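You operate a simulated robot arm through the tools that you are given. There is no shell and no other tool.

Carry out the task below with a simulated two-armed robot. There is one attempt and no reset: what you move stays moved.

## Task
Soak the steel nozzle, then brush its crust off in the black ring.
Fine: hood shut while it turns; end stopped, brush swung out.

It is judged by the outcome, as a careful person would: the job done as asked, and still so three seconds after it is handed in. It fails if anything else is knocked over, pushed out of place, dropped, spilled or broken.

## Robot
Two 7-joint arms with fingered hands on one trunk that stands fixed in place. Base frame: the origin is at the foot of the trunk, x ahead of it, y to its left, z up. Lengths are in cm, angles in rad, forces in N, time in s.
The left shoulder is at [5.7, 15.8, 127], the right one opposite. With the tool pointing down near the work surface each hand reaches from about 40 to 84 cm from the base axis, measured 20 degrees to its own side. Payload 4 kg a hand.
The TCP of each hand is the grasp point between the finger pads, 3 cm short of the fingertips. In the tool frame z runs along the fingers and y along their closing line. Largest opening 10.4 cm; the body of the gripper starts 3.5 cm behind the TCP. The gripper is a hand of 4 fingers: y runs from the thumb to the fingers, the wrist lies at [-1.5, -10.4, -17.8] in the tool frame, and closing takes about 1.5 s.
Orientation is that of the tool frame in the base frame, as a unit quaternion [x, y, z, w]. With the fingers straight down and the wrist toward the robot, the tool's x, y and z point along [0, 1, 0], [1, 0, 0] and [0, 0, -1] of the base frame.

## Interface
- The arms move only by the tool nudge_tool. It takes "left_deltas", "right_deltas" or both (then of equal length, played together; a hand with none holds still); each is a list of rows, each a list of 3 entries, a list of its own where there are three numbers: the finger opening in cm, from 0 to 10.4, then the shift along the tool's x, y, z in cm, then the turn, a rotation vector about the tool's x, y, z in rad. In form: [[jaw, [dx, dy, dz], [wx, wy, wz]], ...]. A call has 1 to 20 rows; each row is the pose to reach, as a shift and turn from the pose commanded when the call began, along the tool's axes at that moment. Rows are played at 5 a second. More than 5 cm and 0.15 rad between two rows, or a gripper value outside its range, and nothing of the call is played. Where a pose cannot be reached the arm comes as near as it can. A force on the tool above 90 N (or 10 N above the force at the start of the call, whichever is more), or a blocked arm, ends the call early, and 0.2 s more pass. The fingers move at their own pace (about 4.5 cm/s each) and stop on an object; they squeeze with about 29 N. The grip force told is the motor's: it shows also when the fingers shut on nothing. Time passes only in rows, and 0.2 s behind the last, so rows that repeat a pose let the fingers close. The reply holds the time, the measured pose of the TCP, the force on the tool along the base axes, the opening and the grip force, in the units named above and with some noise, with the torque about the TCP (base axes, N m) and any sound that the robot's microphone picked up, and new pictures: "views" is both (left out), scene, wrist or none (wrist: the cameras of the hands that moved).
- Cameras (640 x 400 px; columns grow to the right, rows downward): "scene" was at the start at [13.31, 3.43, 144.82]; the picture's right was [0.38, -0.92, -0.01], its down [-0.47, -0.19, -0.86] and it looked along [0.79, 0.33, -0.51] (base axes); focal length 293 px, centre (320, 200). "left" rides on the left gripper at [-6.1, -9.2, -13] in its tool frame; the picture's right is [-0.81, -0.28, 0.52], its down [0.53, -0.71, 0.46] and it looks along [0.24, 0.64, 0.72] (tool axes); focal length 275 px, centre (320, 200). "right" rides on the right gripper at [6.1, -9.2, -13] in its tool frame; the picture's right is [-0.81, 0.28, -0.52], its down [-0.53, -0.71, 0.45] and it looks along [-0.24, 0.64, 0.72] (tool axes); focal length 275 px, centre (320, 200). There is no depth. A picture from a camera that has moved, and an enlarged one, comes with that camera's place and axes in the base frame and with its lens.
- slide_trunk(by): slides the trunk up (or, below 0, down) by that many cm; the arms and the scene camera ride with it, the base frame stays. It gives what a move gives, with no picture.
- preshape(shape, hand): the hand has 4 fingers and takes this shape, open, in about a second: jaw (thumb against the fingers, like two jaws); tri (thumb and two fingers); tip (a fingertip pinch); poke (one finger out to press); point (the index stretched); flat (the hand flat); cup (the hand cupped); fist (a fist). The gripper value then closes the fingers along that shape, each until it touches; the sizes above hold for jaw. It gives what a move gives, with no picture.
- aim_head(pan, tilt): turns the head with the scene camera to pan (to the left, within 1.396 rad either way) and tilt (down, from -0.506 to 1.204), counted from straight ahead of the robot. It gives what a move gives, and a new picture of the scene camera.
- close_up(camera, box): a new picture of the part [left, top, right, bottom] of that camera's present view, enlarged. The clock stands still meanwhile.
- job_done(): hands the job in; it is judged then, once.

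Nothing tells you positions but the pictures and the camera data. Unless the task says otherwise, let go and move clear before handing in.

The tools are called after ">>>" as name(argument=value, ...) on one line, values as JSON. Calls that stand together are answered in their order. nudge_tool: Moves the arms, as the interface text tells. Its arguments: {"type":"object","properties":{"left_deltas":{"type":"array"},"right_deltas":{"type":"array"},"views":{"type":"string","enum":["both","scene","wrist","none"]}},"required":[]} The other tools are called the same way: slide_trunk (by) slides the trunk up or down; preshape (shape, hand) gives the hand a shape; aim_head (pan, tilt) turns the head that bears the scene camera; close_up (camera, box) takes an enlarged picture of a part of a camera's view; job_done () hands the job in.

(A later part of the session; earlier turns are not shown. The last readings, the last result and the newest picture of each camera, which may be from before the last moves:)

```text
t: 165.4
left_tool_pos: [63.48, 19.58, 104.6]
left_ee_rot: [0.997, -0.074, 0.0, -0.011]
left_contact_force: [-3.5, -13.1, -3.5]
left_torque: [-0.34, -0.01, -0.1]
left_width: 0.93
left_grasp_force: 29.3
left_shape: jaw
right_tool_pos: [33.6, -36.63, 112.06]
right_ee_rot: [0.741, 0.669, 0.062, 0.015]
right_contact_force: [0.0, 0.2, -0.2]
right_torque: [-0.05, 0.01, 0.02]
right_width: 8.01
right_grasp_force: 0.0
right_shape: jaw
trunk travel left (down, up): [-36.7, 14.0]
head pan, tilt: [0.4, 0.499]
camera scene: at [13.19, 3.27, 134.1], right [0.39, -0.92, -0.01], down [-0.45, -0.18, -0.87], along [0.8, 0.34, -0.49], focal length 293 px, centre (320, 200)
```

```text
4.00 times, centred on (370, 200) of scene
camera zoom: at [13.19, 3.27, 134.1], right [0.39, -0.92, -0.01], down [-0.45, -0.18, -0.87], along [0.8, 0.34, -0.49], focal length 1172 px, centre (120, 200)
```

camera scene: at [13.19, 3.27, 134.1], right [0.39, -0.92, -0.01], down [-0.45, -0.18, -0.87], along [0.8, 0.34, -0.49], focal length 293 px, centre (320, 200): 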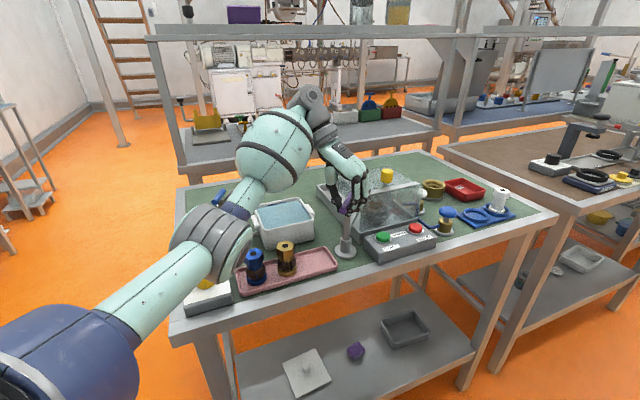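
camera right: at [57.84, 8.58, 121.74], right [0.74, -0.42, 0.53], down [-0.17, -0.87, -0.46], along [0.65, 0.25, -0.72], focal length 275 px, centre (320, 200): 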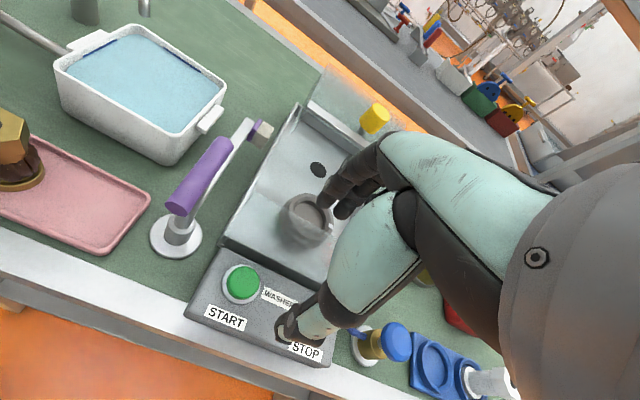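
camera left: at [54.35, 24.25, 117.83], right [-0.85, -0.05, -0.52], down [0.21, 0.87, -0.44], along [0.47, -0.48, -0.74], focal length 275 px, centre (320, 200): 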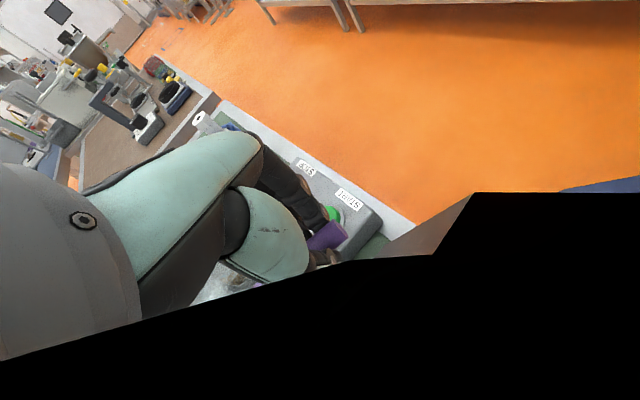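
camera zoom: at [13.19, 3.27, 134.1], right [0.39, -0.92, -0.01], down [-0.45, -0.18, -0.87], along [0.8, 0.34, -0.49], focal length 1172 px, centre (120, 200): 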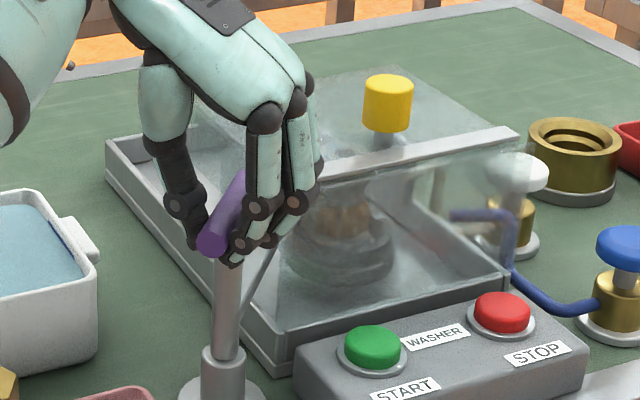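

I feel resistance now (about 13 N at the handle). I'll look closely whether the brush touches the nozzle.

>>> close_up(camera="scene", box=[370, 180, 430, 230])

>>> aim_head(pan=0.0, tilt=0.55)

>>> close_up(camera="scene", box=[220, 130, 320, 210])

```text
8.00 times, centred on (400, 205) of scene
camera zoom: at [13.19, 3.27, 134.1], right [0.39, -0.92, -0.01], down [-0.45, -0.18, -0.87], along [0.8, 0.34, -0.49], focal length 2343 px, centre (-320, 160)
```

zoom: 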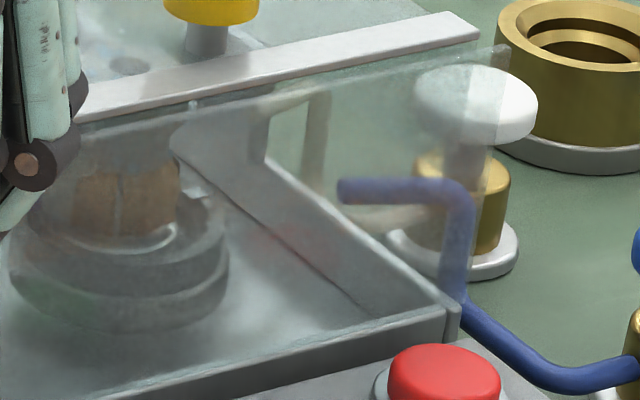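

```text
t: 166.3
left_tool_pos: [63.42, 19.59, 104.6]
left_ee_rot: [0.997, -0.075, 0.0, -0.011]
left_contact_force: [-3.5, -14.8, -4.2]
left_torque: [-0.4, 0.03, -0.14]
left_width: 0.92
left_grasp_force: 28.5
left_shape: jaw
right_tool_pos: [33.66, -36.66, 112.05]
right_ee_rot: [0.741, 0.668, 0.061, 0.015]
right_contact_force: [0.1, 0.6, 0.1]
right_torque: [-0.02, 0.0, -0.02]
right_width: 8.0
right_grasp_force: 0.0
right_shape: jaw
trunk travel left (down, up): [-36.7, 14.0]
head pan, tilt: [0.0, 0.55]
camera scene: at [13.78, -0.28, 133.63], right [0.0, -1.0, 0.0], down [-0.53, 0.0, -0.85], along [0.85, 0.0, -0.53], focal length 293 px, centre (320, 200)
```

scene: 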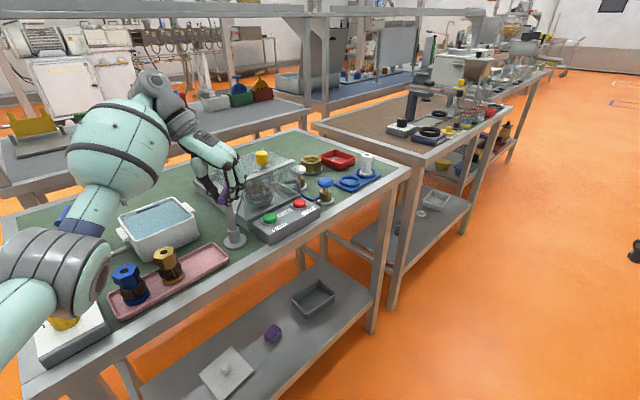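

```text
5.00 times, centred on (270, 170) of scene
camera zoom: at [13.78, -0.28, 133.63], right [0.0, -1.0, 0.0], down [-0.53, 0.0, -0.85], along [0.85, 0.0, -0.53], focal length 1464 px, centre (570, 350)
```

zoom: 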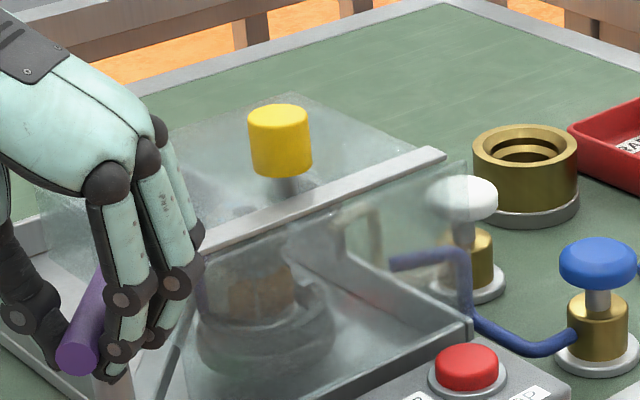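

The brush rests against the nozzle under the hood. I'll keep holding the handle with the left hand and bring the right hand around to press START; first I'll move it to the front, clear of everything.

>>> nudge_tool(right_deltas=[[6, [3.8, 1.2, 0.4], [0.01, 0, -0.06]], [5, [7.6, 2.4, 0.8], [0.03, 0, -0.13]], [4, [11.4, 3.7, 1.2], [0.04, 0, -0.2]], [3, [15.2, 5, 1.6], [0.05, 0, -0.27]], [2, [19, 6.2, 2], [0.06, 0, -0.34]], [1, [22.8, 7.5, 2.4], [0.07, 0, -0.41]], [0, [26.5, 8.7, 2.8], [0.08, 0, -0.48]], [0, [29.8, 9.8, 3.2], [0.1, 0, -0.54]], [0, [29.8, 9.8, 3.2], [0.1, 0, -0.54]]], views="scene")

```text
t: 168.3
left_tool_pos: [63.4, 19.54, 104.67]
left_ee_rot: [0.997, -0.073, -0.001, -0.011]
left_contact_force: [-6.0, -12.8, -5.5]
left_torque: [-0.32, 0.09, -0.14]
left_width: 0.96
left_grasp_force: 28.9
left_shape: jaw
right_tool_pos: [45.43, -6.87, 111.08]
right_ee_rot: [0.525, 0.851, 0.014, -0.004]
right_contact_force: [-0.4, 0.1, -0.1]
right_torque: [0.02, 0.0, -0.01]
right_width: 0.01
right_grasp_force: 29.3
right_shape: jaw
right hand out of reach, approached as far as the arm can: row 1, 2, 3
trunk travel left (down, up): [-36.7, 14.0]
head pan, tilt: [0.0, 0.55]
camera scene: at [13.83, -0.28, 133.63], right [0.0, -1.0, 0.0], down [-0.53, 0.0, -0.85], along [0.85, 0.0, -0.53], focal length 293 px, centre (320, 200)
```

scene: 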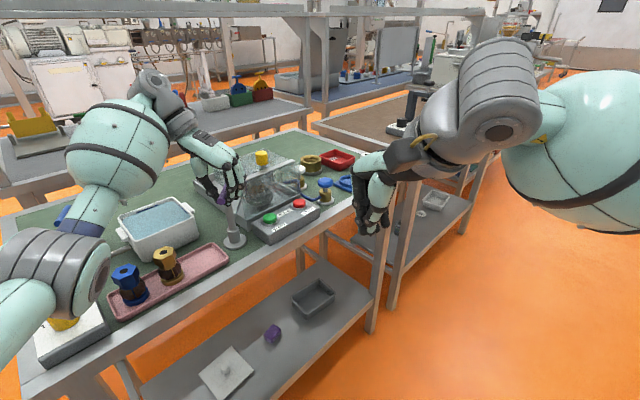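

The right hand is ready in front. I'll bring it, fingers closed and tilted forward, to just above the START button.

>>> nudge_tool(right_deltas=[[0, [0.8, 3.8, 0.5], [-0.07, 0, 0]], [0, [1.6, 7.6, 1.2], [-0.14, 0, 0]], [0, [2.4, 11.4, 2], [-0.21, 0, 0]], [0, [3.2, 15.2, 3], [-0.28, 0, 0]], [0, [4, 19, 4], [-0.35, 0, 0]], [0, [4.7, 22.5, 5], [-0.42, 0, 0]], [0, [5.4, 25.8, 6], [-0.5, 0, 0]], [0, [5.4, 25.8, 6], [-0.5, 0, 0]]])

>>> close_up(camera="scene", box=[200, 130, 340, 260])

>>> close_up(camera="right", box=[200, 150, 400, 320])

```text
t: 170.1
left_tool_pos: [63.46, 19.62, 104.72]
left_ee_rot: [0.997, -0.074, 0.0, -0.012]
left_contact_force: [-6.7, -11.6, -8.5]
left_torque: [-0.32, 0.1, -0.14]
left_width: 0.94
left_grasp_force: 29.1
left_shape: jaw
right_tool_pos: [66.0, 9.58, 105.64]
right_ee_rot: [0.51, 0.82, 0.225, 0.126]
right_contact_force: [0.2, -0.3, -0.1]
right_torque: [0.01, 0.0, -0.01]
right_width: 0.0
right_grasp_force: 28.8
right_shape: jaw
trunk travel left (down, up): [-36.7, 14.0]
head pan, tilt: [0.0, 0.55]
camera scene: at [13.85, -0.26, 133.63], right [0.0, -1.0, 0.0], down [-0.53, 0.0, -0.85], along [0.85, 0.0, -0.53], focal length 293 px, centre (320, 200)
camera right: at [50.42, 8.62, 112.52], right [0.35, -0.74, 0.57], down [-0.12, -0.64, -0.76], along [0.93, 0.2, -0.31], focal length 275 px, centre (320, 200)
```

scene: 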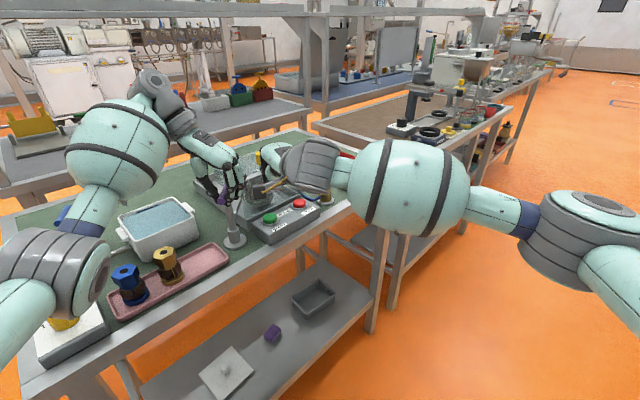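
right: 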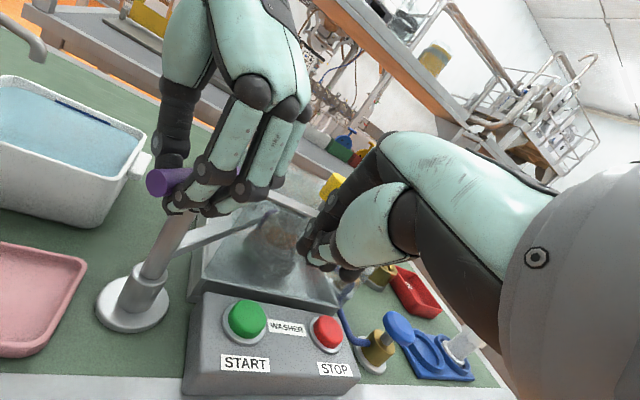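

```text
3.08 times, centred on (270, 195) of scene
camera zoom: at [13.85, -0.26, 133.63], right [0.0, -1.0, 0.0], down [-0.53, 0.0, -0.85], along [0.85, 0.0, -0.53], focal length 901 px, centre (474, 215)
```

zoom: 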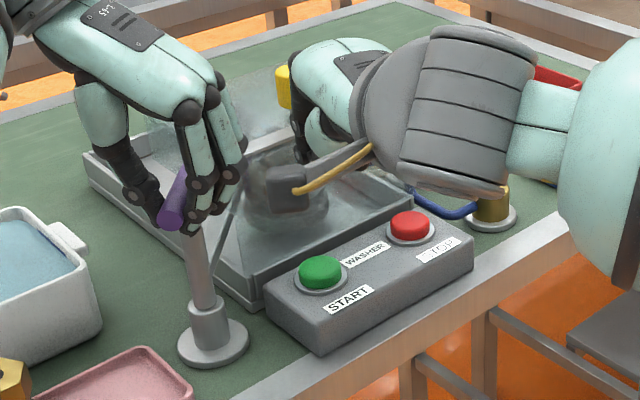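

```text
2.35 times, centred on (300, 235) of right
camera zoom: at [50.42, 8.62, 112.52], right [0.35, -0.74, 0.57], down [-0.12, -0.64, -0.76], along [0.93, 0.2, -0.31], focal length 648 px, centre (367, 118)
```

zoom: 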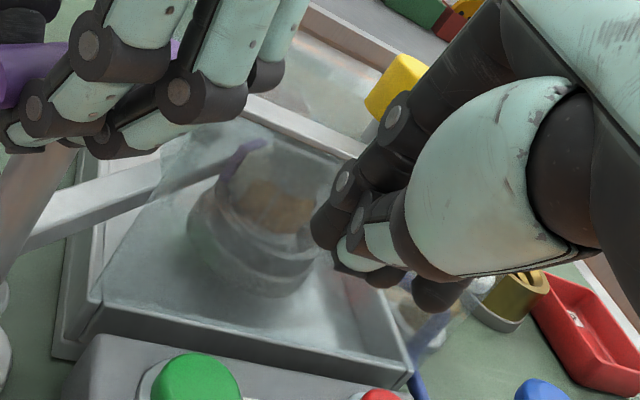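

From the right camera I can see the brush against the crust. START is at about [68.5, 11.4, 94.5]; I'll lower the closed fingertips to just above it.

>>> nudge_tool(right_deltas=[[0, [0.1, -0.3, 1.2], [0, 0, 0]], [0, [0.2, -0.7, 2.4], [0, 0, 0]], [0, [0.27, -1.1, 3.6], [0, 0, 0]], [0, [0.27, -1.5, 4.8], [0, 0, 0]], [0, [0.27, -1.9, 6], [0, 0, 0]], [0, [0.27, -2.1, 6.6], [0, 0, 0]], [0, [0.27, -2.1, 6.6], [0, 0, 0]]])

>>> close_up(camera="scene", box=[200, 130, 340, 260])

>>> close_up(camera="right", box=[200, 150, 420, 350])

```text
t: 171.7
left_tool_pos: [63.43, 19.65, 104.56]
left_ee_rot: [0.997, -0.074, 0.0, -0.01]
left_contact_force: [-7.0, -13.0, -8.5]
left_torque: [-0.27, 0.07, -0.15]
left_width: 0.96
left_grasp_force: 29.6
left_shape: jaw
right_tool_pos: [67.01, 10.72, 98.96]
right_ee_rot: [0.51, 0.821, 0.223, 0.126]
right_contact_force: [0.5, 0.7, 0.7]
right_torque: [-0.01, -0.02, 0.03]
right_width: 0.01
right_grasp_force: 28.9
right_shape: jaw
trunk travel left (down, up): [-36.7, 14.0]
head pan, tilt: [0.0, 0.55]
camera scene: at [13.85, -0.23, 133.63], right [0.0, -1.0, 0.0], down [-0.53, 0.0, -0.85], along [0.85, 0.0, -0.53], focal length 293 px, centre (320, 200)
camera right: at [51.63, 9.67, 105.83], right [0.35, -0.74, 0.57], down [-0.12, -0.64, -0.76], along [0.93, 0.2, -0.31], focal length 275 px, centre (320, 200)
```

scene: 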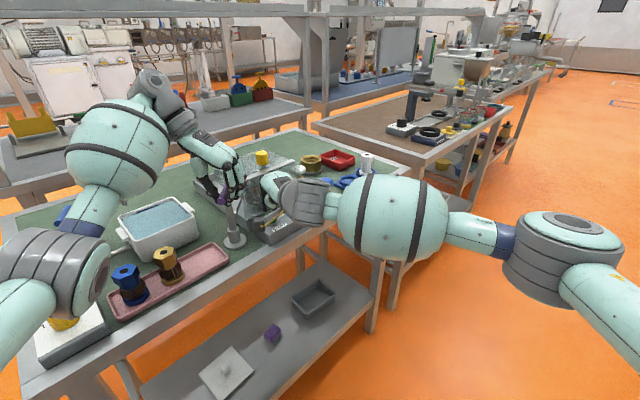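
right: 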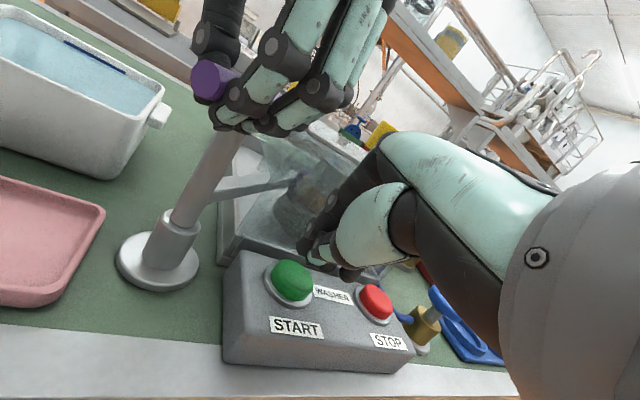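

```text
3.08 times, centred on (270, 195) of scene
camera zoom: at [13.85, -0.23, 133.63], right [0.0, -1.0, 0.0], down [-0.53, 0.0, -0.85], along [0.85, 0.0, -0.53], focal length 901 px, centre (474, 215)
```

zoom: 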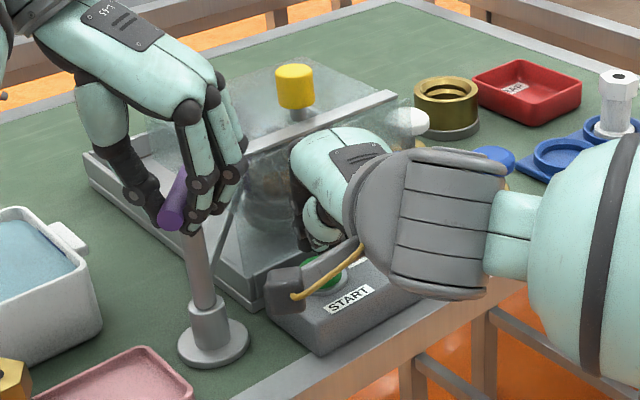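

```text
2.00 times, centred on (310, 250) of right
camera zoom: at [51.63, 9.67, 105.83], right [0.35, -0.74, 0.57], down [-0.12, -0.64, -0.76], along [0.93, 0.2, -0.31], focal length 551 px, centre (340, 100)
```

zoom: 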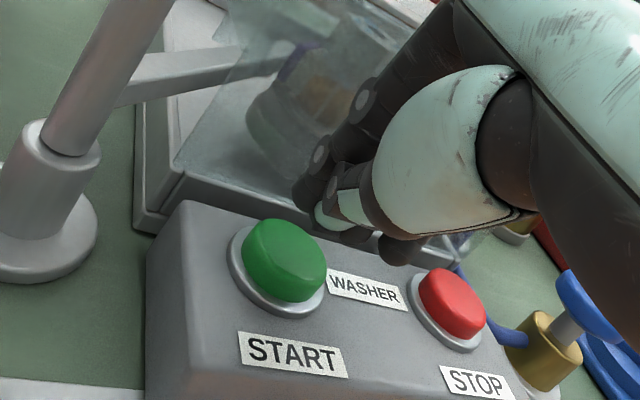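

The fingertips are centred about 1.9 cm above START. I'll press it straight down and come back up.

>>> nudge_tool(right_deltas=[[0, [-0.02, -0.5, 0.87], [0, 0, 0]], [0, [-0.04, -0.85, 1.47], [0, 0, 0]], [0, [-0.05, -1.0, 1.73], [0, 0, 0]], [0, [-0.05, -1.1, 1.9], [0, 0, 0]], [0, [-0.06, -1.2, 2.08], [0, 0, 0]], [0, [-0.06, -1.2, 2.08], [0, 0, 0]]])

>>> close_up(camera="right", box=[200, 150, 420, 350])

```text
t: 173.1
left_tool_pos: [63.42, 19.68, 104.62]
left_ee_rot: [0.997, -0.073, 0.0, -0.011]
left_contact_force: [-1.8, -12.0, -13.3]
left_torque: [-0.22, 0.01, -0.09]
left_width: 0.96
left_grasp_force: 29.0
left_shape: jaw
right_tool_pos: [67.09, 10.8, 96.73]
right_ee_rot: [0.51, 0.821, 0.226, 0.126]
right_contact_force: [-2.1, -2.7, 13.6]
right_torque: [-0.08, -0.18, -0.02]
right_width: 0.0
right_grasp_force: 29.1
right_shape: jaw
trunk travel left (down, up): [-36.7, 14.0]
head pan, tilt: [0.0, 0.55]
heard: click
camera scene: at [13.78, -0.26, 133.64], right [0.0, -1.0, 0.0], down [-0.53, 0.0, -0.85], along [0.85, 0.0, -0.53], focal length 293 px, centre (320, 200)
camera right: at [51.64, 9.72, 103.55], right [0.35, -0.75, 0.57], down [-0.12, -0.64, -0.76], along [0.93, 0.2, -0.31], focal length 275 px, centre (320, 200)
```

scene: 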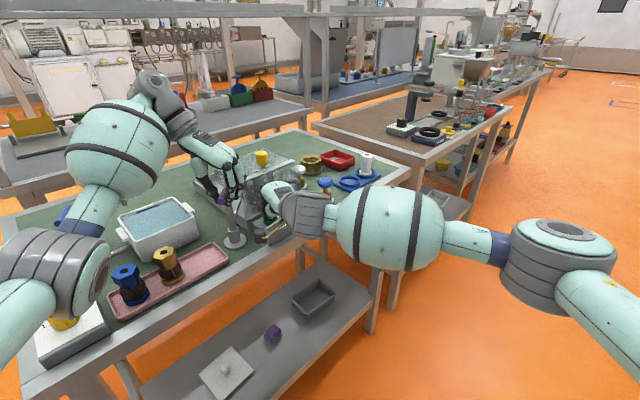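
right: 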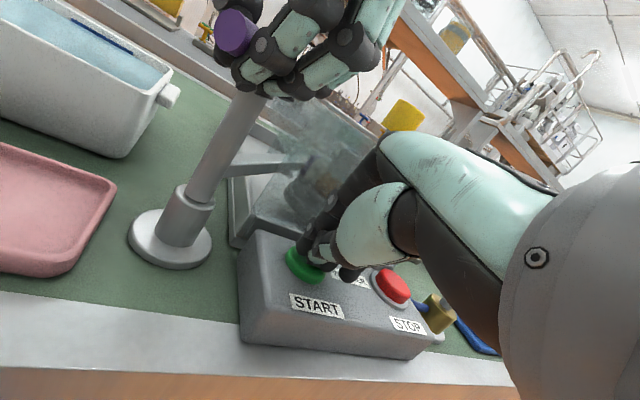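

```text
2.00 times, centred on (310, 250) of right
camera zoom: at [51.64, 9.72, 103.55], right [0.35, -0.75, 0.57], down [-0.12, -0.64, -0.76], along [0.93, 0.2, -0.31], focal length 551 px, centre (340, 100)
```

zoom: 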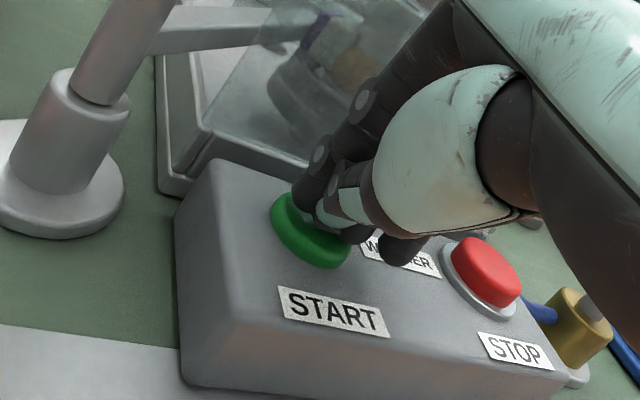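

The button clicked. I'll lift the right hand off and watch and listen whether the ring turns.

>>> nudge_tool(right_deltas=[[0, [0.03, 0.5, -0.9], [0, 0, 0]], [0, [0.06, 1.2, -2.1], [0, 0, 0]], [0, [0.06, 2, -3.5], [0, 0, 0]], [0, [0.06, 2, -3.5], [0, 0, 0]], [0, [0.06, 2, -3.5], [0, 0, 0]]], views="wrist")

>>> close_up(camera="right", box=[220, 120, 360, 270])

>>> nudge_tool(right_deltas=[[0, [0, 0, 0], [0, 0, 0]]], views="none")

>>> close_up(camera="right", box=[220, 120, 360, 270])

```text
t: 174.3
left_tool_pos: [63.42, 19.67, 104.52]
left_ee_rot: [0.997, -0.073, 0.001, -0.01]
left_contact_force: [-8.1, -12.5, -9.9]
left_torque: [-0.25, 0.07, -0.17]
left_width: 0.95
left_grasp_force: 29.3
left_shape: jaw
right_tool_pos: [67.14, 10.97, 100.55]
right_ee_rot: [0.51, 0.821, 0.224, 0.125]
right_contact_force: [-0.2, -0.7, 0.5]
right_torque: [-0.03, 0.0, 0.0]
right_width: 0.01
right_grasp_force: 28.9
right_shape: jaw
trunk travel left (down, up): [-36.7, 14.0]
head pan, tilt: [0.0, 0.55]
camera right: at [51.55, 9.81, 107.44], right [0.35, -0.74, 0.57], down [-0.12, -0.64, -0.76], along [0.93, 0.2, -0.31], focal length 275 px, centre (320, 200)
```

right: 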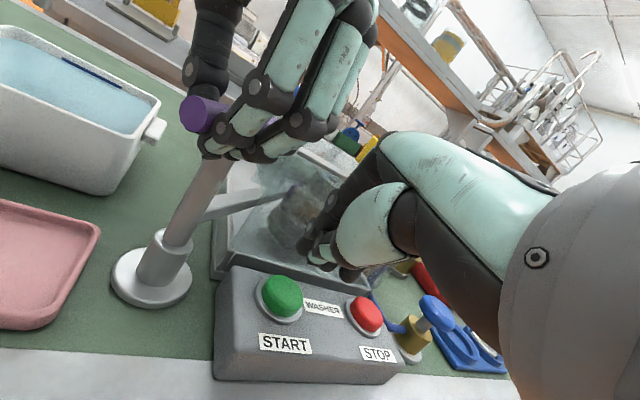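

```text
2.67 times, centred on (290, 195) of right
camera zoom: at [51.55, 9.81, 107.44], right [0.35, -0.74, 0.57], down [-0.12, -0.64, -0.76], along [0.93, 0.2, -0.31], focal length 734 px, centre (400, 213)
```

zoom: 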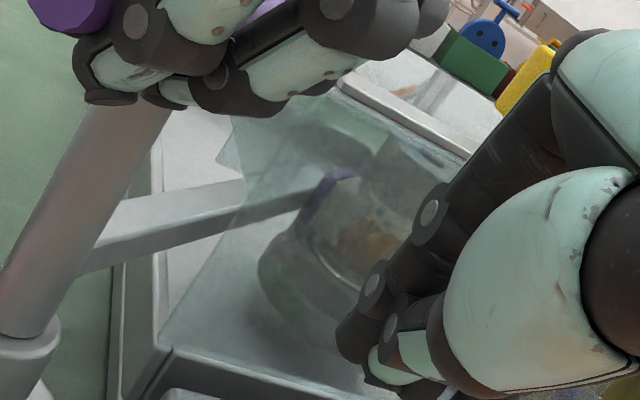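

```text
t: 174.7
left_tool_pos: [63.38, 19.66, 104.61]
left_ee_rot: [0.997, -0.074, 0.0, -0.011]
left_contact_force: [-6.7, -12.1, -9.1]
left_torque: [-0.27, 0.1, -0.14]
left_width: 0.96
left_grasp_force: 28.8
left_shape: jaw
right_tool_pos: [67.26, 10.92, 100.64]
right_ee_rot: [0.51, 0.821, 0.225, 0.126]
right_contact_force: [0.6, 0.0, -0.2]
right_torque: [-0.02, -0.01, -0.02]
right_width: 0.01
right_grasp_force: 28.2
right_shape: jaw
trunk travel left (down, up): [-36.7, 14.0]
head pan, tilt: [0.0, 0.55]
```

```text
2.67 times, centred on (290, 195) of right
camera zoom: at [51.56, 9.81, 107.44], right [0.35, -0.74, 0.57], down [-0.12, -0.64, -0.76], along [0.93, 0.2, -0.31], focal length 734 px, centre (400, 213)
```

zoom: 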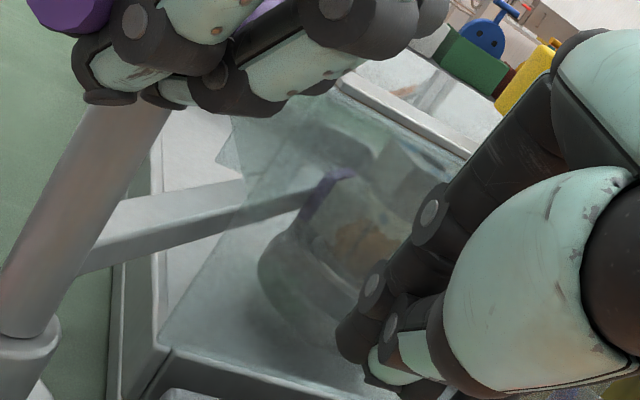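

The hex face is changing orientation between pictures, so it is turning under the shut hood. I'll move the right hand over toward STOP, which also clears the view, and keep watching.

>>> nudge_tool(right_deltas=[[0, [-1, 1, -1.5], [0, 0, 0]], [0, [-3.5, 2.2, -1.2], [0, 0, 0]], [0, [-6.2, 2.8, -0.6], [0, 0, 0]], [0, [-9, 3, 0], [0, 0, 0]], [0, [-9, 3, 0], [0, 0, 0]]], views="wrist")

>>> close_up(camera="right", box=[160, 120, 330, 280])

>>> close_up(camera="scene", box=[230, 150, 300, 220])

```text
t: 175.9
left_tool_pos: [63.37, 19.57, 104.57]
left_ee_rot: [0.997, -0.074, 0.0, -0.011]
left_contact_force: [-6.8, -11.9, -8.6]
left_torque: [-0.27, 0.12, -0.16]
left_width: 0.92
left_grasp_force: 28.8
left_shape: jaw
right_tool_pos: [73.69, 3.79, 102.04]
right_ee_rot: [0.51, 0.821, 0.225, 0.126]
right_contact_force: [0.6, 0.2, -0.4]
right_torque: [-0.05, -0.01, -0.03]
right_width: 0.0
right_grasp_force: 28.3
right_shape: jaw
trunk travel left (down, up): [-36.7, 14.0]
head pan, tilt: [0.0, 0.55]
camera right: at [58.06, 2.7, 108.77], right [0.35, -0.74, 0.57], down [-0.12, -0.64, -0.76], along [0.93, 0.2, -0.31], focal length 275 px, centre (320, 200)
```

right: 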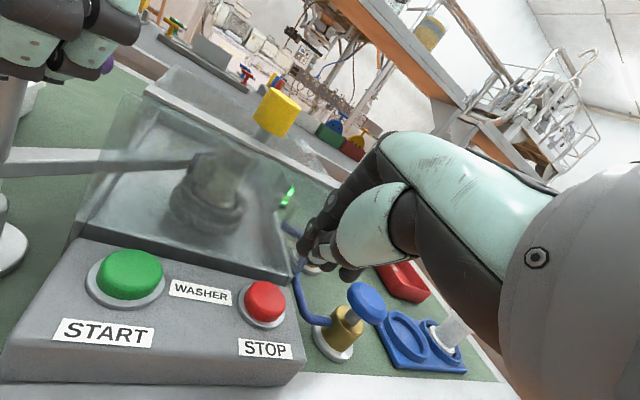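

```text
2.50 times, centred on (245, 200) of right
camera zoom: at [58.06, 2.7, 108.77], right [0.35, -0.74, 0.57], down [-0.12, -0.64, -0.76], along [0.93, 0.2, -0.31], focal length 688 px, centre (508, 200)
```

zoom: 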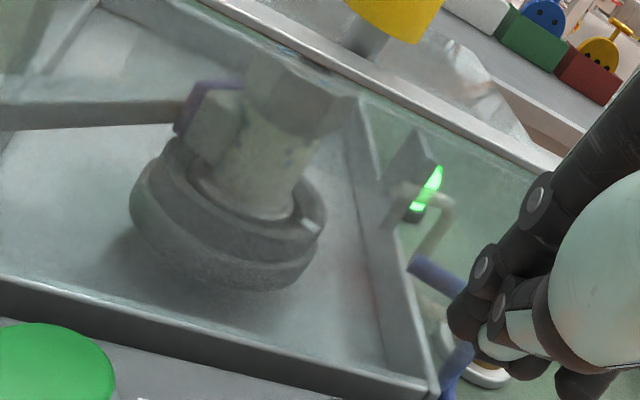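

```text
5.71 times, centred on (265, 185) of scene
camera zoom: at [13.86, -0.21, 133.63], right [0.0, -1.0, 0.0], down [-0.53, 0.0, -0.85], along [0.85, 0.0, -0.53], focal length 1674 px, centre (634, 286)
```

zoom: 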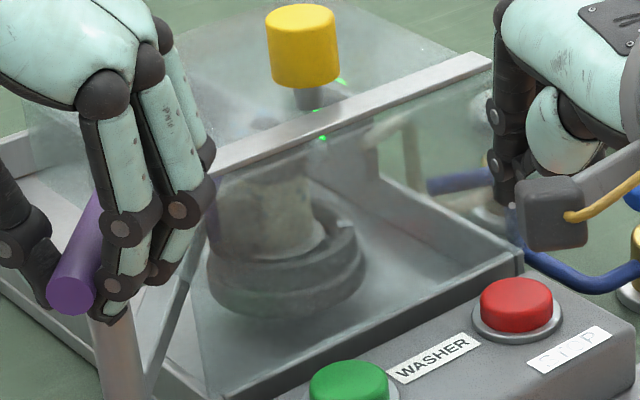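

The crust is already coming off: the nozzle body now shows bare metal, the ring's white mark has moved, and a green lamp is lit. I'll let it turn a few more seconds and check all around.

>>> nudge_tool(right_deltas=[[0, [0, 0, 0], [0, 0, 0]], [0, [0, 0, 0], [0, 0, 0]], [0, [0, 0, 0], [0, 0, 0]], [0, [0, 0, 0], [0, 0, 0]], [0, [0, 0, 0], [0, 0, 0]], [0, [0, 0, 0], [0, 0, 0]], [0, [0, 0, 0], [0, 0, 0]], [0, [0, 0, 0], [0, 0, 0]]], views="none")

>>> close_up(camera="right", box=[160, 120, 330, 280])

>>> nudge_tool(right_deltas=[[0, [0, 0, 0], [0, 0, 0]], [0, [0, 0, 0], [0, 0, 0]], [0, [0, 0, 0], [0, 0, 0]]], views="none")

>>> close_up(camera="right", box=[160, 120, 330, 280])

```text
t: 177.7
left_tool_pos: [63.37, 19.53, 104.67]
left_ee_rot: [0.997, -0.074, 0.0, -0.011]
left_contact_force: [-6.4, -12.1, -9.6]
left_torque: [-0.26, 0.09, -0.14]
left_width: 0.95
left_grasp_force: 29.4
left_shape: jaw
right_tool_pos: [73.51, 3.71, 101.97]
right_ee_rot: [0.51, 0.821, 0.224, 0.126]
right_contact_force: [0.0, -0.8, 0.4]
right_torque: [0.01, -0.03, 0.0]
right_width: 0.0
right_grasp_force: 28.6
right_shape: jaw
trunk travel left (down, up): [-36.7, 14.0]
head pan, tilt: [0.0, 0.55]
```

```text
2.50 times, centred on (245, 200) of right
camera zoom: at [58.04, 2.72, 108.77], right [0.35, -0.74, 0.57], down [-0.12, -0.64, -0.76], along [0.93, 0.2, -0.31], focal length 688 px, centre (508, 200)
```

zoom: 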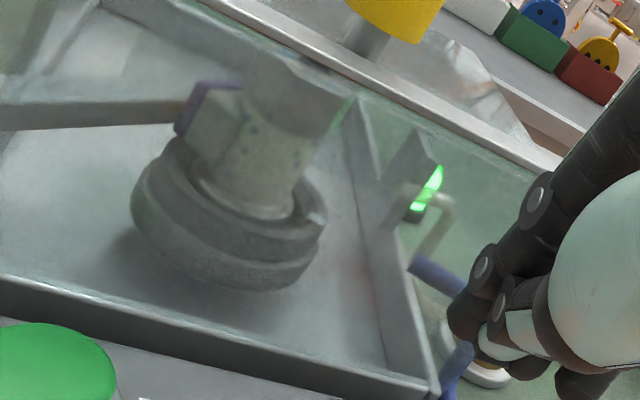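

```text
t: 178.5
left_tool_pos: [63.36, 19.57, 104.65]
left_ee_rot: [0.997, -0.074, 0.0, -0.011]
left_contact_force: [-7.2, -11.5, -9.7]
left_torque: [-0.27, 0.15, -0.13]
left_width: 0.93
left_grasp_force: 29.1
left_shape: jaw
right_tool_pos: [73.56, 3.84, 101.97]
right_ee_rot: [0.51, 0.821, 0.224, 0.125]
right_contact_force: [0.6, -0.1, -0.1]
right_torque: [0.02, -0.03, -0.01]
right_width: 0.0
right_grasp_force: 29.0
right_shape: jaw
trunk travel left (down, up): [-36.7, 14.0]
head pan, tilt: [0.0, 0.55]
```

```text
2.50 times, centred on (245, 200) of right
camera zoom: at [58.05, 2.72, 108.77], right [0.35, -0.74, 0.57], down [-0.12, -0.64, -0.76], along [0.93, 0.2, -0.31], focal length 688 px, centre (508, 200)
```

zoom: 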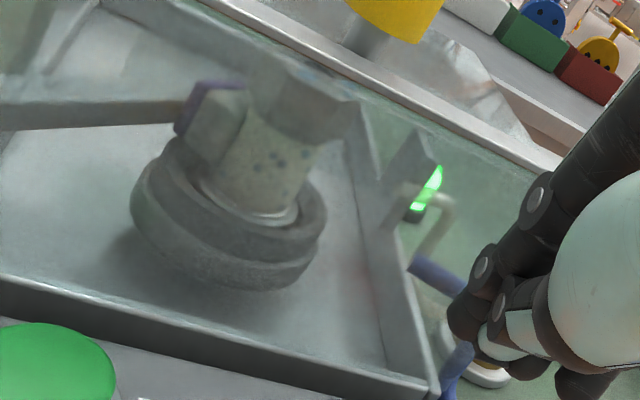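

The nozzle is bare metal all around while it turns. Now I'll press STOP.

>>> nudge_tool(right_deltas=[[0, [0.34, -0.15, 1.1], [0, 0, 0]], [0, [0.3, -0.9, 2.4], [0, 0, 0]], [0, [0.28, -1.6, 3.6], [0, 0, 0]], [0, [0.26, -2.0, 4.3], [0, 0, 0]], [0, [0.25, -2.2, 4.65], [0, 0, 0]], [0, [0.24, -2.35, 4.9], [0, 0, 0]], [0, [0.24, -2.4, 5.0], [0, 0, 0]]], views="wrist")

```text
t: 180.1
left_tool_pos: [63.48, 19.56, 104.55]
left_ee_rot: [0.997, -0.073, 0.0, -0.011]
left_contact_force: [-0.1, -12.3, -14.7]
left_torque: [-0.22, -0.01, -0.09]
left_width: 0.96
left_grasp_force: 28.7
left_shape: jaw
right_tool_pos: [73.88, 4.4, 96.77]
right_ee_rot: [0.51, 0.82, 0.227, 0.127]
right_contact_force: [-0.9, -1.4, 16.9]
right_torque: [-0.03, -0.27, -0.04]
right_width: 0.0
right_grasp_force: 28.9
right_shape: jaw
trunk travel left (down, up): [-36.7, 14.0]
head pan, tilt: [0.0, 0.55]
heard: click
camera right: at [58.24, 3.2, 103.43], right [0.35, -0.75, 0.57], down [-0.12, -0.64, -0.76], along [0.93, 0.2, -0.31], focal length 275 px, centre (320, 200)
```

right: 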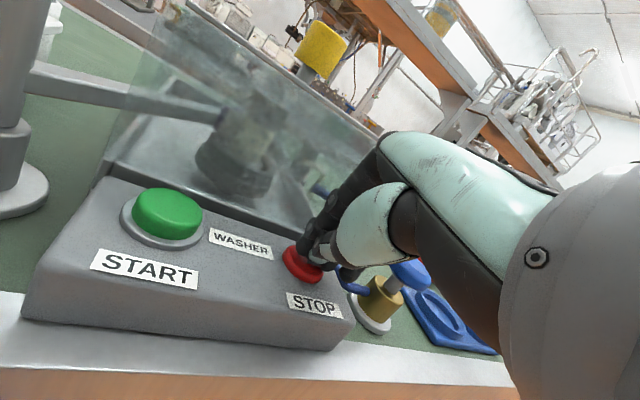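

STOP clicked. I'll lift the right hand off and verify that the ring stands still and the lamp is out.

>>> nudge_tool(right_deltas=[[0, [0.02, 0.5, -0.9], [0, 0, 0]], [0, [0.05, 1.3, -2.3], [0, 0, 0]], [0, [0.1, 2.4, -4.8], [0, 0, 0]], [0, [0.1, 2.4, -4.9], [0, 0, 0]]], views="none")

>>> close_up(camera="right", box=[160, 120, 330, 280])

>>> nudge_tool(right_deltas=[[0, [0, 0, 0], [0, 0, 0]], [0, [0, 0, 0], [0, 0, 0]], [0, [0, 0, 0], [0, 0, 0]]], views="none")

>>> close_up(camera="right", box=[160, 120, 330, 280])

```text
t: 181.1
left_tool_pos: [63.49, 19.64, 104.61]
left_ee_rot: [0.997, -0.074, -0.001, -0.011]
left_contact_force: [-6.7, -12.3, -11.6]
left_torque: [-0.21, 0.09, -0.16]
left_width: 0.94
left_grasp_force: 28.8
left_shape: jaw
right_tool_pos: [73.46, 4.09, 101.65]
right_ee_rot: [0.51, 0.821, 0.224, 0.125]
right_contact_force: [-0.4, 0.0, 0.6]
right_torque: [-0.01, -0.02, -0.02]
right_width: 0.0
right_grasp_force: 29.3
right_shape: jaw
trunk travel left (down, up): [-36.7, 14.0]
head pan, tilt: [0.0, 0.55]
```

```text
2.50 times, centred on (245, 200) of right
camera zoom: at [57.94, 3.02, 108.66], right [0.35, -0.74, 0.57], down [-0.12, -0.64, -0.76], along [0.93, 0.2, -0.31], focal length 688 px, centre (508, 200)
```

zoom: 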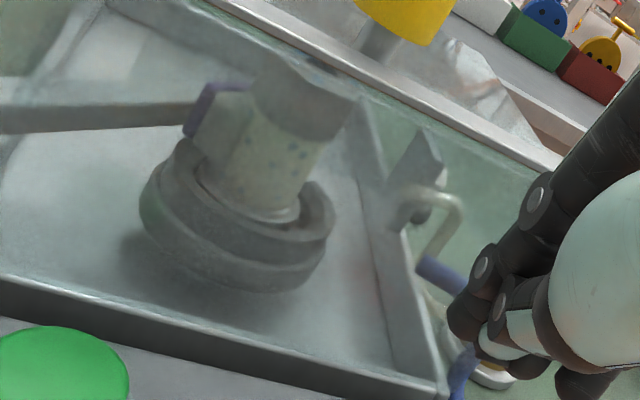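

```text
t: 181.9
left_tool_pos: [63.42, 19.64, 104.56]
left_ee_rot: [0.997, -0.074, 0.0, -0.01]
left_contact_force: [-6.9, -11.9, -9.7]
left_torque: [-0.27, 0.11, -0.12]
left_width: 0.97
left_grasp_force: 29.5
left_shape: jaw
right_tool_pos: [73.61, 4.17, 101.85]
right_ee_rot: [0.51, 0.821, 0.224, 0.126]
right_contact_force: [-0.1, -0.5, -0.6]
right_torque: [0.01, -0.02, 0.0]
right_width: 0.0
right_grasp_force: 29.7
right_shape: jaw
trunk travel left (down, up): [-36.7, 14.0]
head pan, tilt: [0.0, 0.55]
```

```text
2.50 times, centred on (245, 200) of right
camera zoom: at [57.94, 3.03, 108.68], right [0.35, -0.74, 0.57], down [-0.12, -0.64, -0.76], along [0.93, 0.2, -0.31], focal length 688 px, centre (508, 200)
```

zoom: 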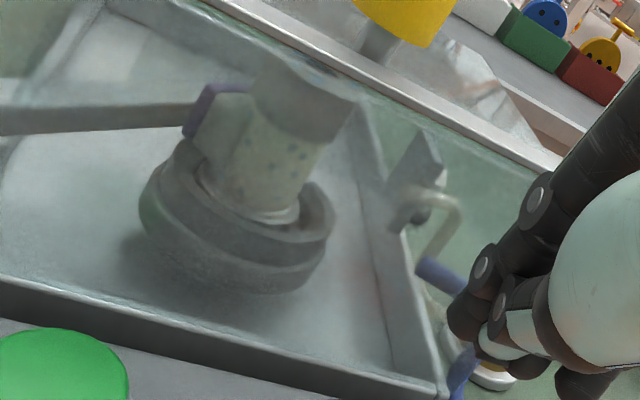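

The ring stands still and the lamp is out. I'll withdraw the right hand first, then swing the brush out with the left.

>>> nudge_tool(right_deltas=[[0, [0.1, 1.2, -2.3], [0, 0, 0]], [0, [0.3, -1, -5], [0, 0, 0]], [0, [0.6, -4.3, -7.8], [0, 0, 0]], [0, [0.9, -7.6, -10.6], [0.08, 0, 0]], [0, [1.2, -10.8, -13.4], [0.16, 0, 0]], [0, [1.5, -14, -16.2], [0.24, 0, 0]], [0, [1.8, -17.2, -19], [0.32, 0, 0]], [0, [2, -20, -21.7], [0.4, 0, 0]], [0, [2, -20, -21.7], [0.5, 0, 0]]], views="scene")

```text
t: 183.9
left_tool_pos: [63.5, 19.69, 104.57]
left_ee_rot: [0.997, -0.074, -0.001, -0.011]
left_contact_force: [-7.3, -12.4, -11.5]
left_torque: [-0.24, 0.09, -0.17]
left_width: 0.92
left_grasp_force: 29.3
left_shape: jaw
right_tool_pos: [47.29, -6.81, 110.75]
right_ee_rot: [0.525, 0.851, 0.013, -0.004]
right_contact_force: [0.0, 0.5, 0.4]
right_torque: [0.0, 0.01, 0.02]
right_width: 0.0
right_grasp_force: 29.1
right_shape: jaw
trunk travel left (down, up): [-36.7, 14.0]
head pan, tilt: [0.0, 0.55]
camera scene: at [13.87, -0.16, 133.63], right [0.0, -1.0, 0.0], down [-0.53, 0.0, -0.85], along [0.85, 0.0, -0.53], focal length 293 px, centre (320, 200)
```

scene: 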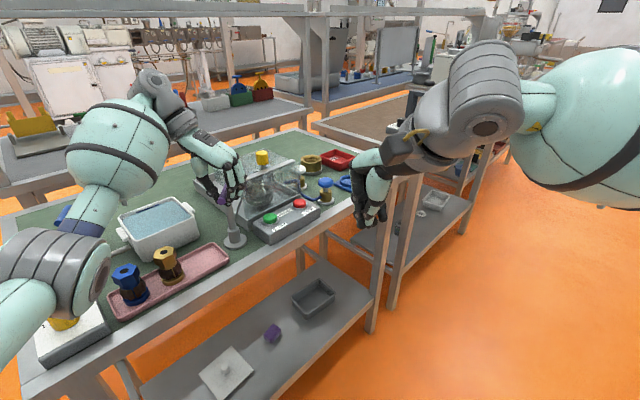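

The right hand is clear. Now I'll turn the handle back counter-clockwise about the post.

>>> nudge_tool(left_deltas=[[0, [-0.03, 0.13, 0.15], [0, 0, -0.1]], [0, [-0.05, 0.27, 0.15], [0, 0, -0.2]], [0, [-0.05, 0.41, 0.15], [0, 0, -0.3]], [0, [-0.03, 0.54, 0.15], [0, 0, -0.4]], [0, [0, 0.68, 0.15], [0, 0, -0.5]], [0, [0.03, 0.81, 0.15], [0, 0, -0.6]], [0, [0.08, 0.94, 0.15], [0, 0, -0.7]], [0, [0.08, 0.94, 0.15], [0, 0, -0.7]]], views="scene")

>>> close_up(camera="scene", box=[180, 140, 310, 250])

```text
t: 185.7
left_tool_pos: [63.29, 18.62, 104.37]
left_ee_rot: [0.962, 0.273, 0.004, -0.009]
left_contact_force: [3.0, -15.0, 2.5]
left_torque: [-0.38, -0.18, -0.28]
left_width: 0.99
left_grasp_force: 28.8
left_shape: jaw
right_tool_pos: [47.37, -7.01, 110.77]
right_ee_rot: [0.525, 0.851, 0.014, -0.004]
right_contact_force: [1.0, -0.3, 0.2]
right_torque: [0.0, 0.0, 0.03]
right_width: 0.0
right_grasp_force: 29.5
right_shape: jaw
trunk travel left (down, up): [-36.7, 14.0]
head pan, tilt: [0.0, 0.55]
camera scene: at [13.86, -0.34, 133.63], right [0.0, -1.0, 0.0], down [-0.53, 0.0, -0.85], along [0.85, 0.0, -0.53], focal length 293 px, centre (320, 200)
```

scene: 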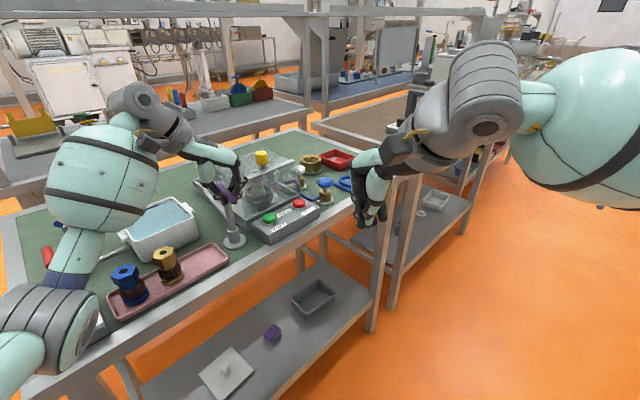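

```text
3.64 times, centred on (245, 195) of scene
camera zoom: at [13.86, -0.34, 133.63], right [0.0, -1.0, 0.0], down [-0.53, 0.0, -0.85], along [0.85, 0.0, -0.53], focal length 1065 px, centre (593, 218)
```

zoom: 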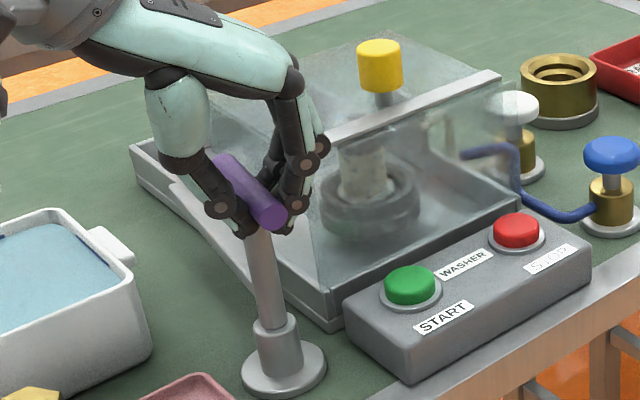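

The brush has come back out to about the tray wall. I'll continue a bit further to its original place.

>>> nudge_tool(left_deltas=[[0, [0.05, 0.12, 0], [0, 0, -0.1]], [0, [0.1, 0.22, 0], [0, 0, -0.2]], [0, [0.18, 0.32, 0], [0, 0, -0.3]], [0, [0.18, 0.32, 0], [0, 0, -0.3]]], views="scene")

>>> close_up(camera="scene", box=[180, 140, 310, 250])

>>> close_up(camera="left", box=[150, 150, 450, 370])

```text
t: 186.7
left_tool_pos: [63.41, 18.44, 104.45]
left_ee_rot: [0.911, 0.413, 0.004, -0.009]
left_contact_force: [-7.2, -20.7, -3.8]
left_torque: [-0.49, -0.01, -0.54]
left_width: 1.06
left_grasp_force: 28.6
left_shape: jaw
right_tool_pos: [47.29, -7.11, 110.71]
right_ee_rot: [0.526, 0.851, 0.015, -0.004]
right_contact_force: [-0.6, 0.6, 0.3]
right_torque: [-0.01, -0.02, -0.01]
right_width: 0.01
right_grasp_force: 29.1
right_shape: jaw
trunk travel left (down, up): [-36.7, 14.0]
head pan, tilt: [0.0, 0.55]
camera scene: at [13.72, -0.4, 133.64], right [0.0, -1.0, 0.0], down [-0.53, 0.0, -0.85], along [0.85, 0.0, -0.53], focal length 293 px, centre (320, 200)
```

scene: 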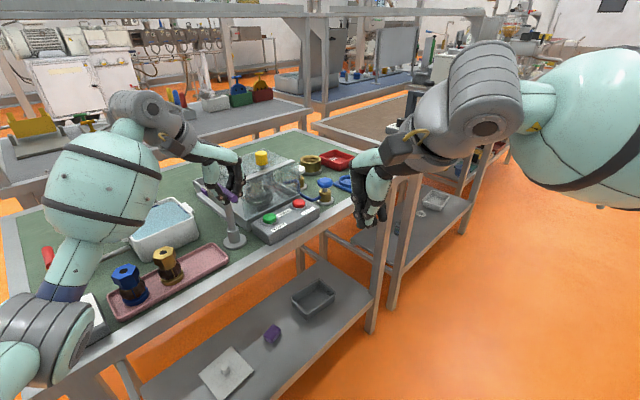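

```text
3.64 times, centred on (245, 195) of scene
camera zoom: at [13.72, -0.4, 133.64], right [0.0, -1.0, 0.0], down [-0.53, 0.0, -0.85], along [0.85, 0.0, -0.53], focal length 1065 px, centre (593, 218)
```

zoom: 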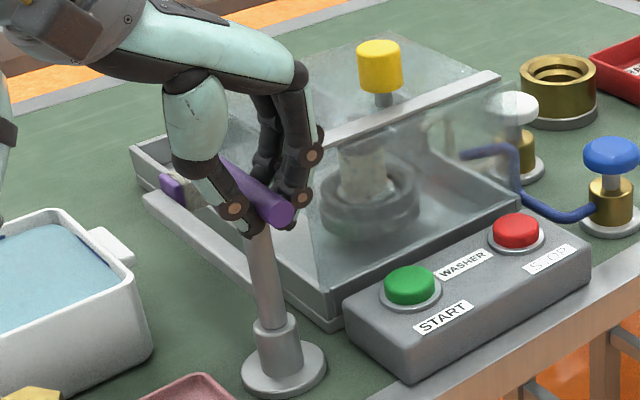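

```text
1.82 times, centred on (300, 260) of left
camera zoom: at [52.55, 19.41, 117.45], right [-0.74, -0.42, -0.53], down [-0.18, 0.88, -0.44], along [0.65, -0.23, -0.73], focal length 500 px, centre (356, 91)
```

zoom: 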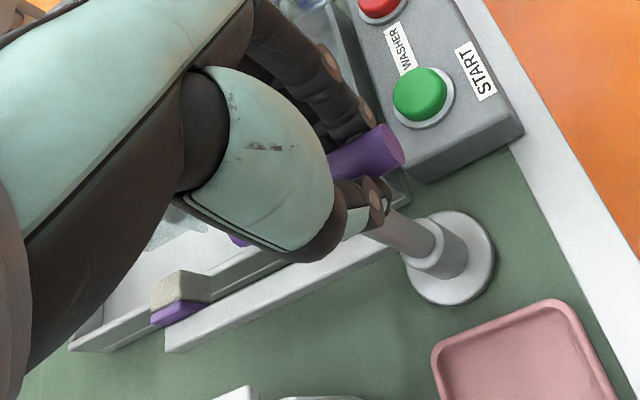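

The brush is back out at its stop beside the tray. I'll relax, open the fingers and lift straight off the handle.

>>> nudge_tool(left_deltas=[[0, [0, -0.15, 0], [0, 0, 0.06]], [1.5, [0, -0.2, 0], [0, 0, 0.08]], [2.6, [0, -0.2, 0], [0, 0, 0.08]], [3.6, [0, -0.2, 0], [0, 0, 0.08]], [3.8, [0, -0.2, -0.5], [0, 0, 0.08]], [3.8, [0, -0.2, -2], [0, 0, 0.08]], [3.8, [0, -0.2, -4], [0, 0, 0.08]], [3.8, [0, -0.2, -7], [0, 0, 0.08]], [3.8, [0, -0.2, -10], [0, 0, 0.08]], [3.8, [0, -0.2, -10], [0, 0, 0.08]]])

>>> close_up(camera="scene", box=[180, 140, 310, 250])

>>> close_up(camera="left", box=[250, 150, 450, 370])

```text
t: 188.9
left_tool_pos: [63.34, 18.72, 114.46]
left_ee_rot: [0.927, 0.376, 0.004, -0.009]
left_contact_force: [-0.3, -0.1, -0.2]
left_torque: [0.01, 0.0, 0.04]
left_width: 3.77
left_grasp_force: 0.0
left_shape: jaw
right_tool_pos: [47.39, -6.75, 110.76]
right_ee_rot: [0.525, 0.851, 0.013, -0.004]
right_contact_force: [-0.1, -0.1, -0.2]
right_torque: [0.01, 0.0, 0.03]
right_width: 0.0
right_grasp_force: 29.2
right_shape: jaw
trunk travel left (down, up): [-36.7, 14.0]
head pan, tilt: [0.0, 0.55]
camera scene: at [13.86, -0.02, 133.62], right [0.0, -1.0, 0.0], down [-0.53, 0.0, -0.85], along [0.85, 0.0, -0.53], focal length 293 px, centre (320, 200)
camera left: at [52.62, 20.65, 127.5], right [-0.77, -0.36, -0.53], down [-0.12, 0.89, -0.44], along [0.63, -0.28, -0.73], focal length 275 px, centre (320, 200)
```

scene: 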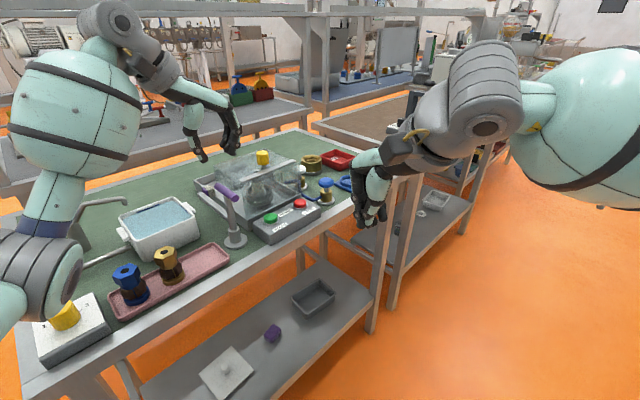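
left: 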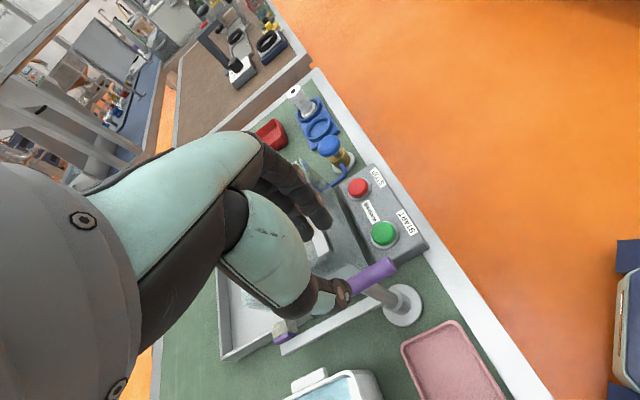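

```text
3.64 times, centred on (245, 195) of scene
camera zoom: at [13.86, -0.02, 133.62], right [0.0, -1.0, 0.0], down [-0.53, 0.0, -0.85], along [0.85, 0.0, -0.53], focal length 1065 px, centre (593, 218)
```

zoom: 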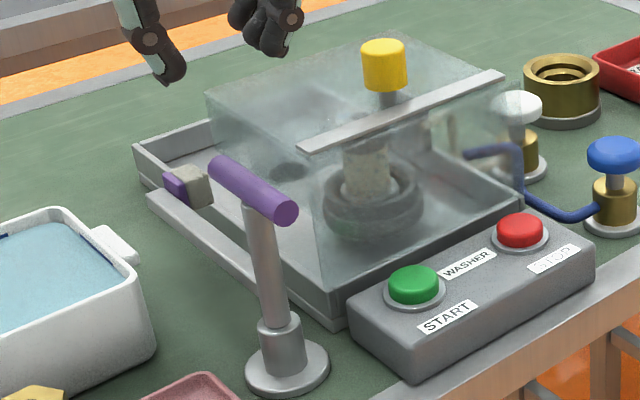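

```text
1.82 times, centred on (350, 260) of left
camera zoom: at [52.62, 20.65, 127.5], right [-0.77, -0.36, -0.53], down [-0.12, 0.89, -0.44], along [0.63, -0.28, -0.73], focal length 500 px, centre (266, 91)
```

zoom: 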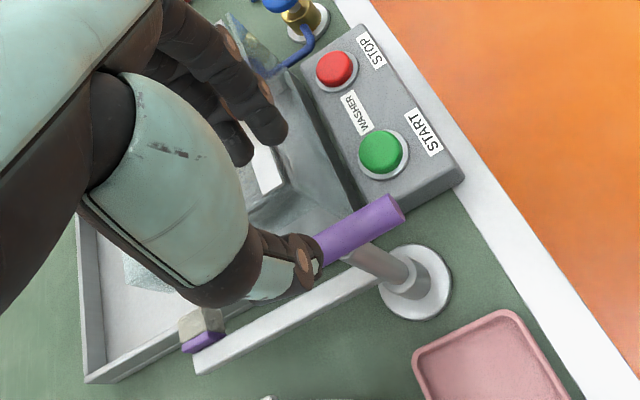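

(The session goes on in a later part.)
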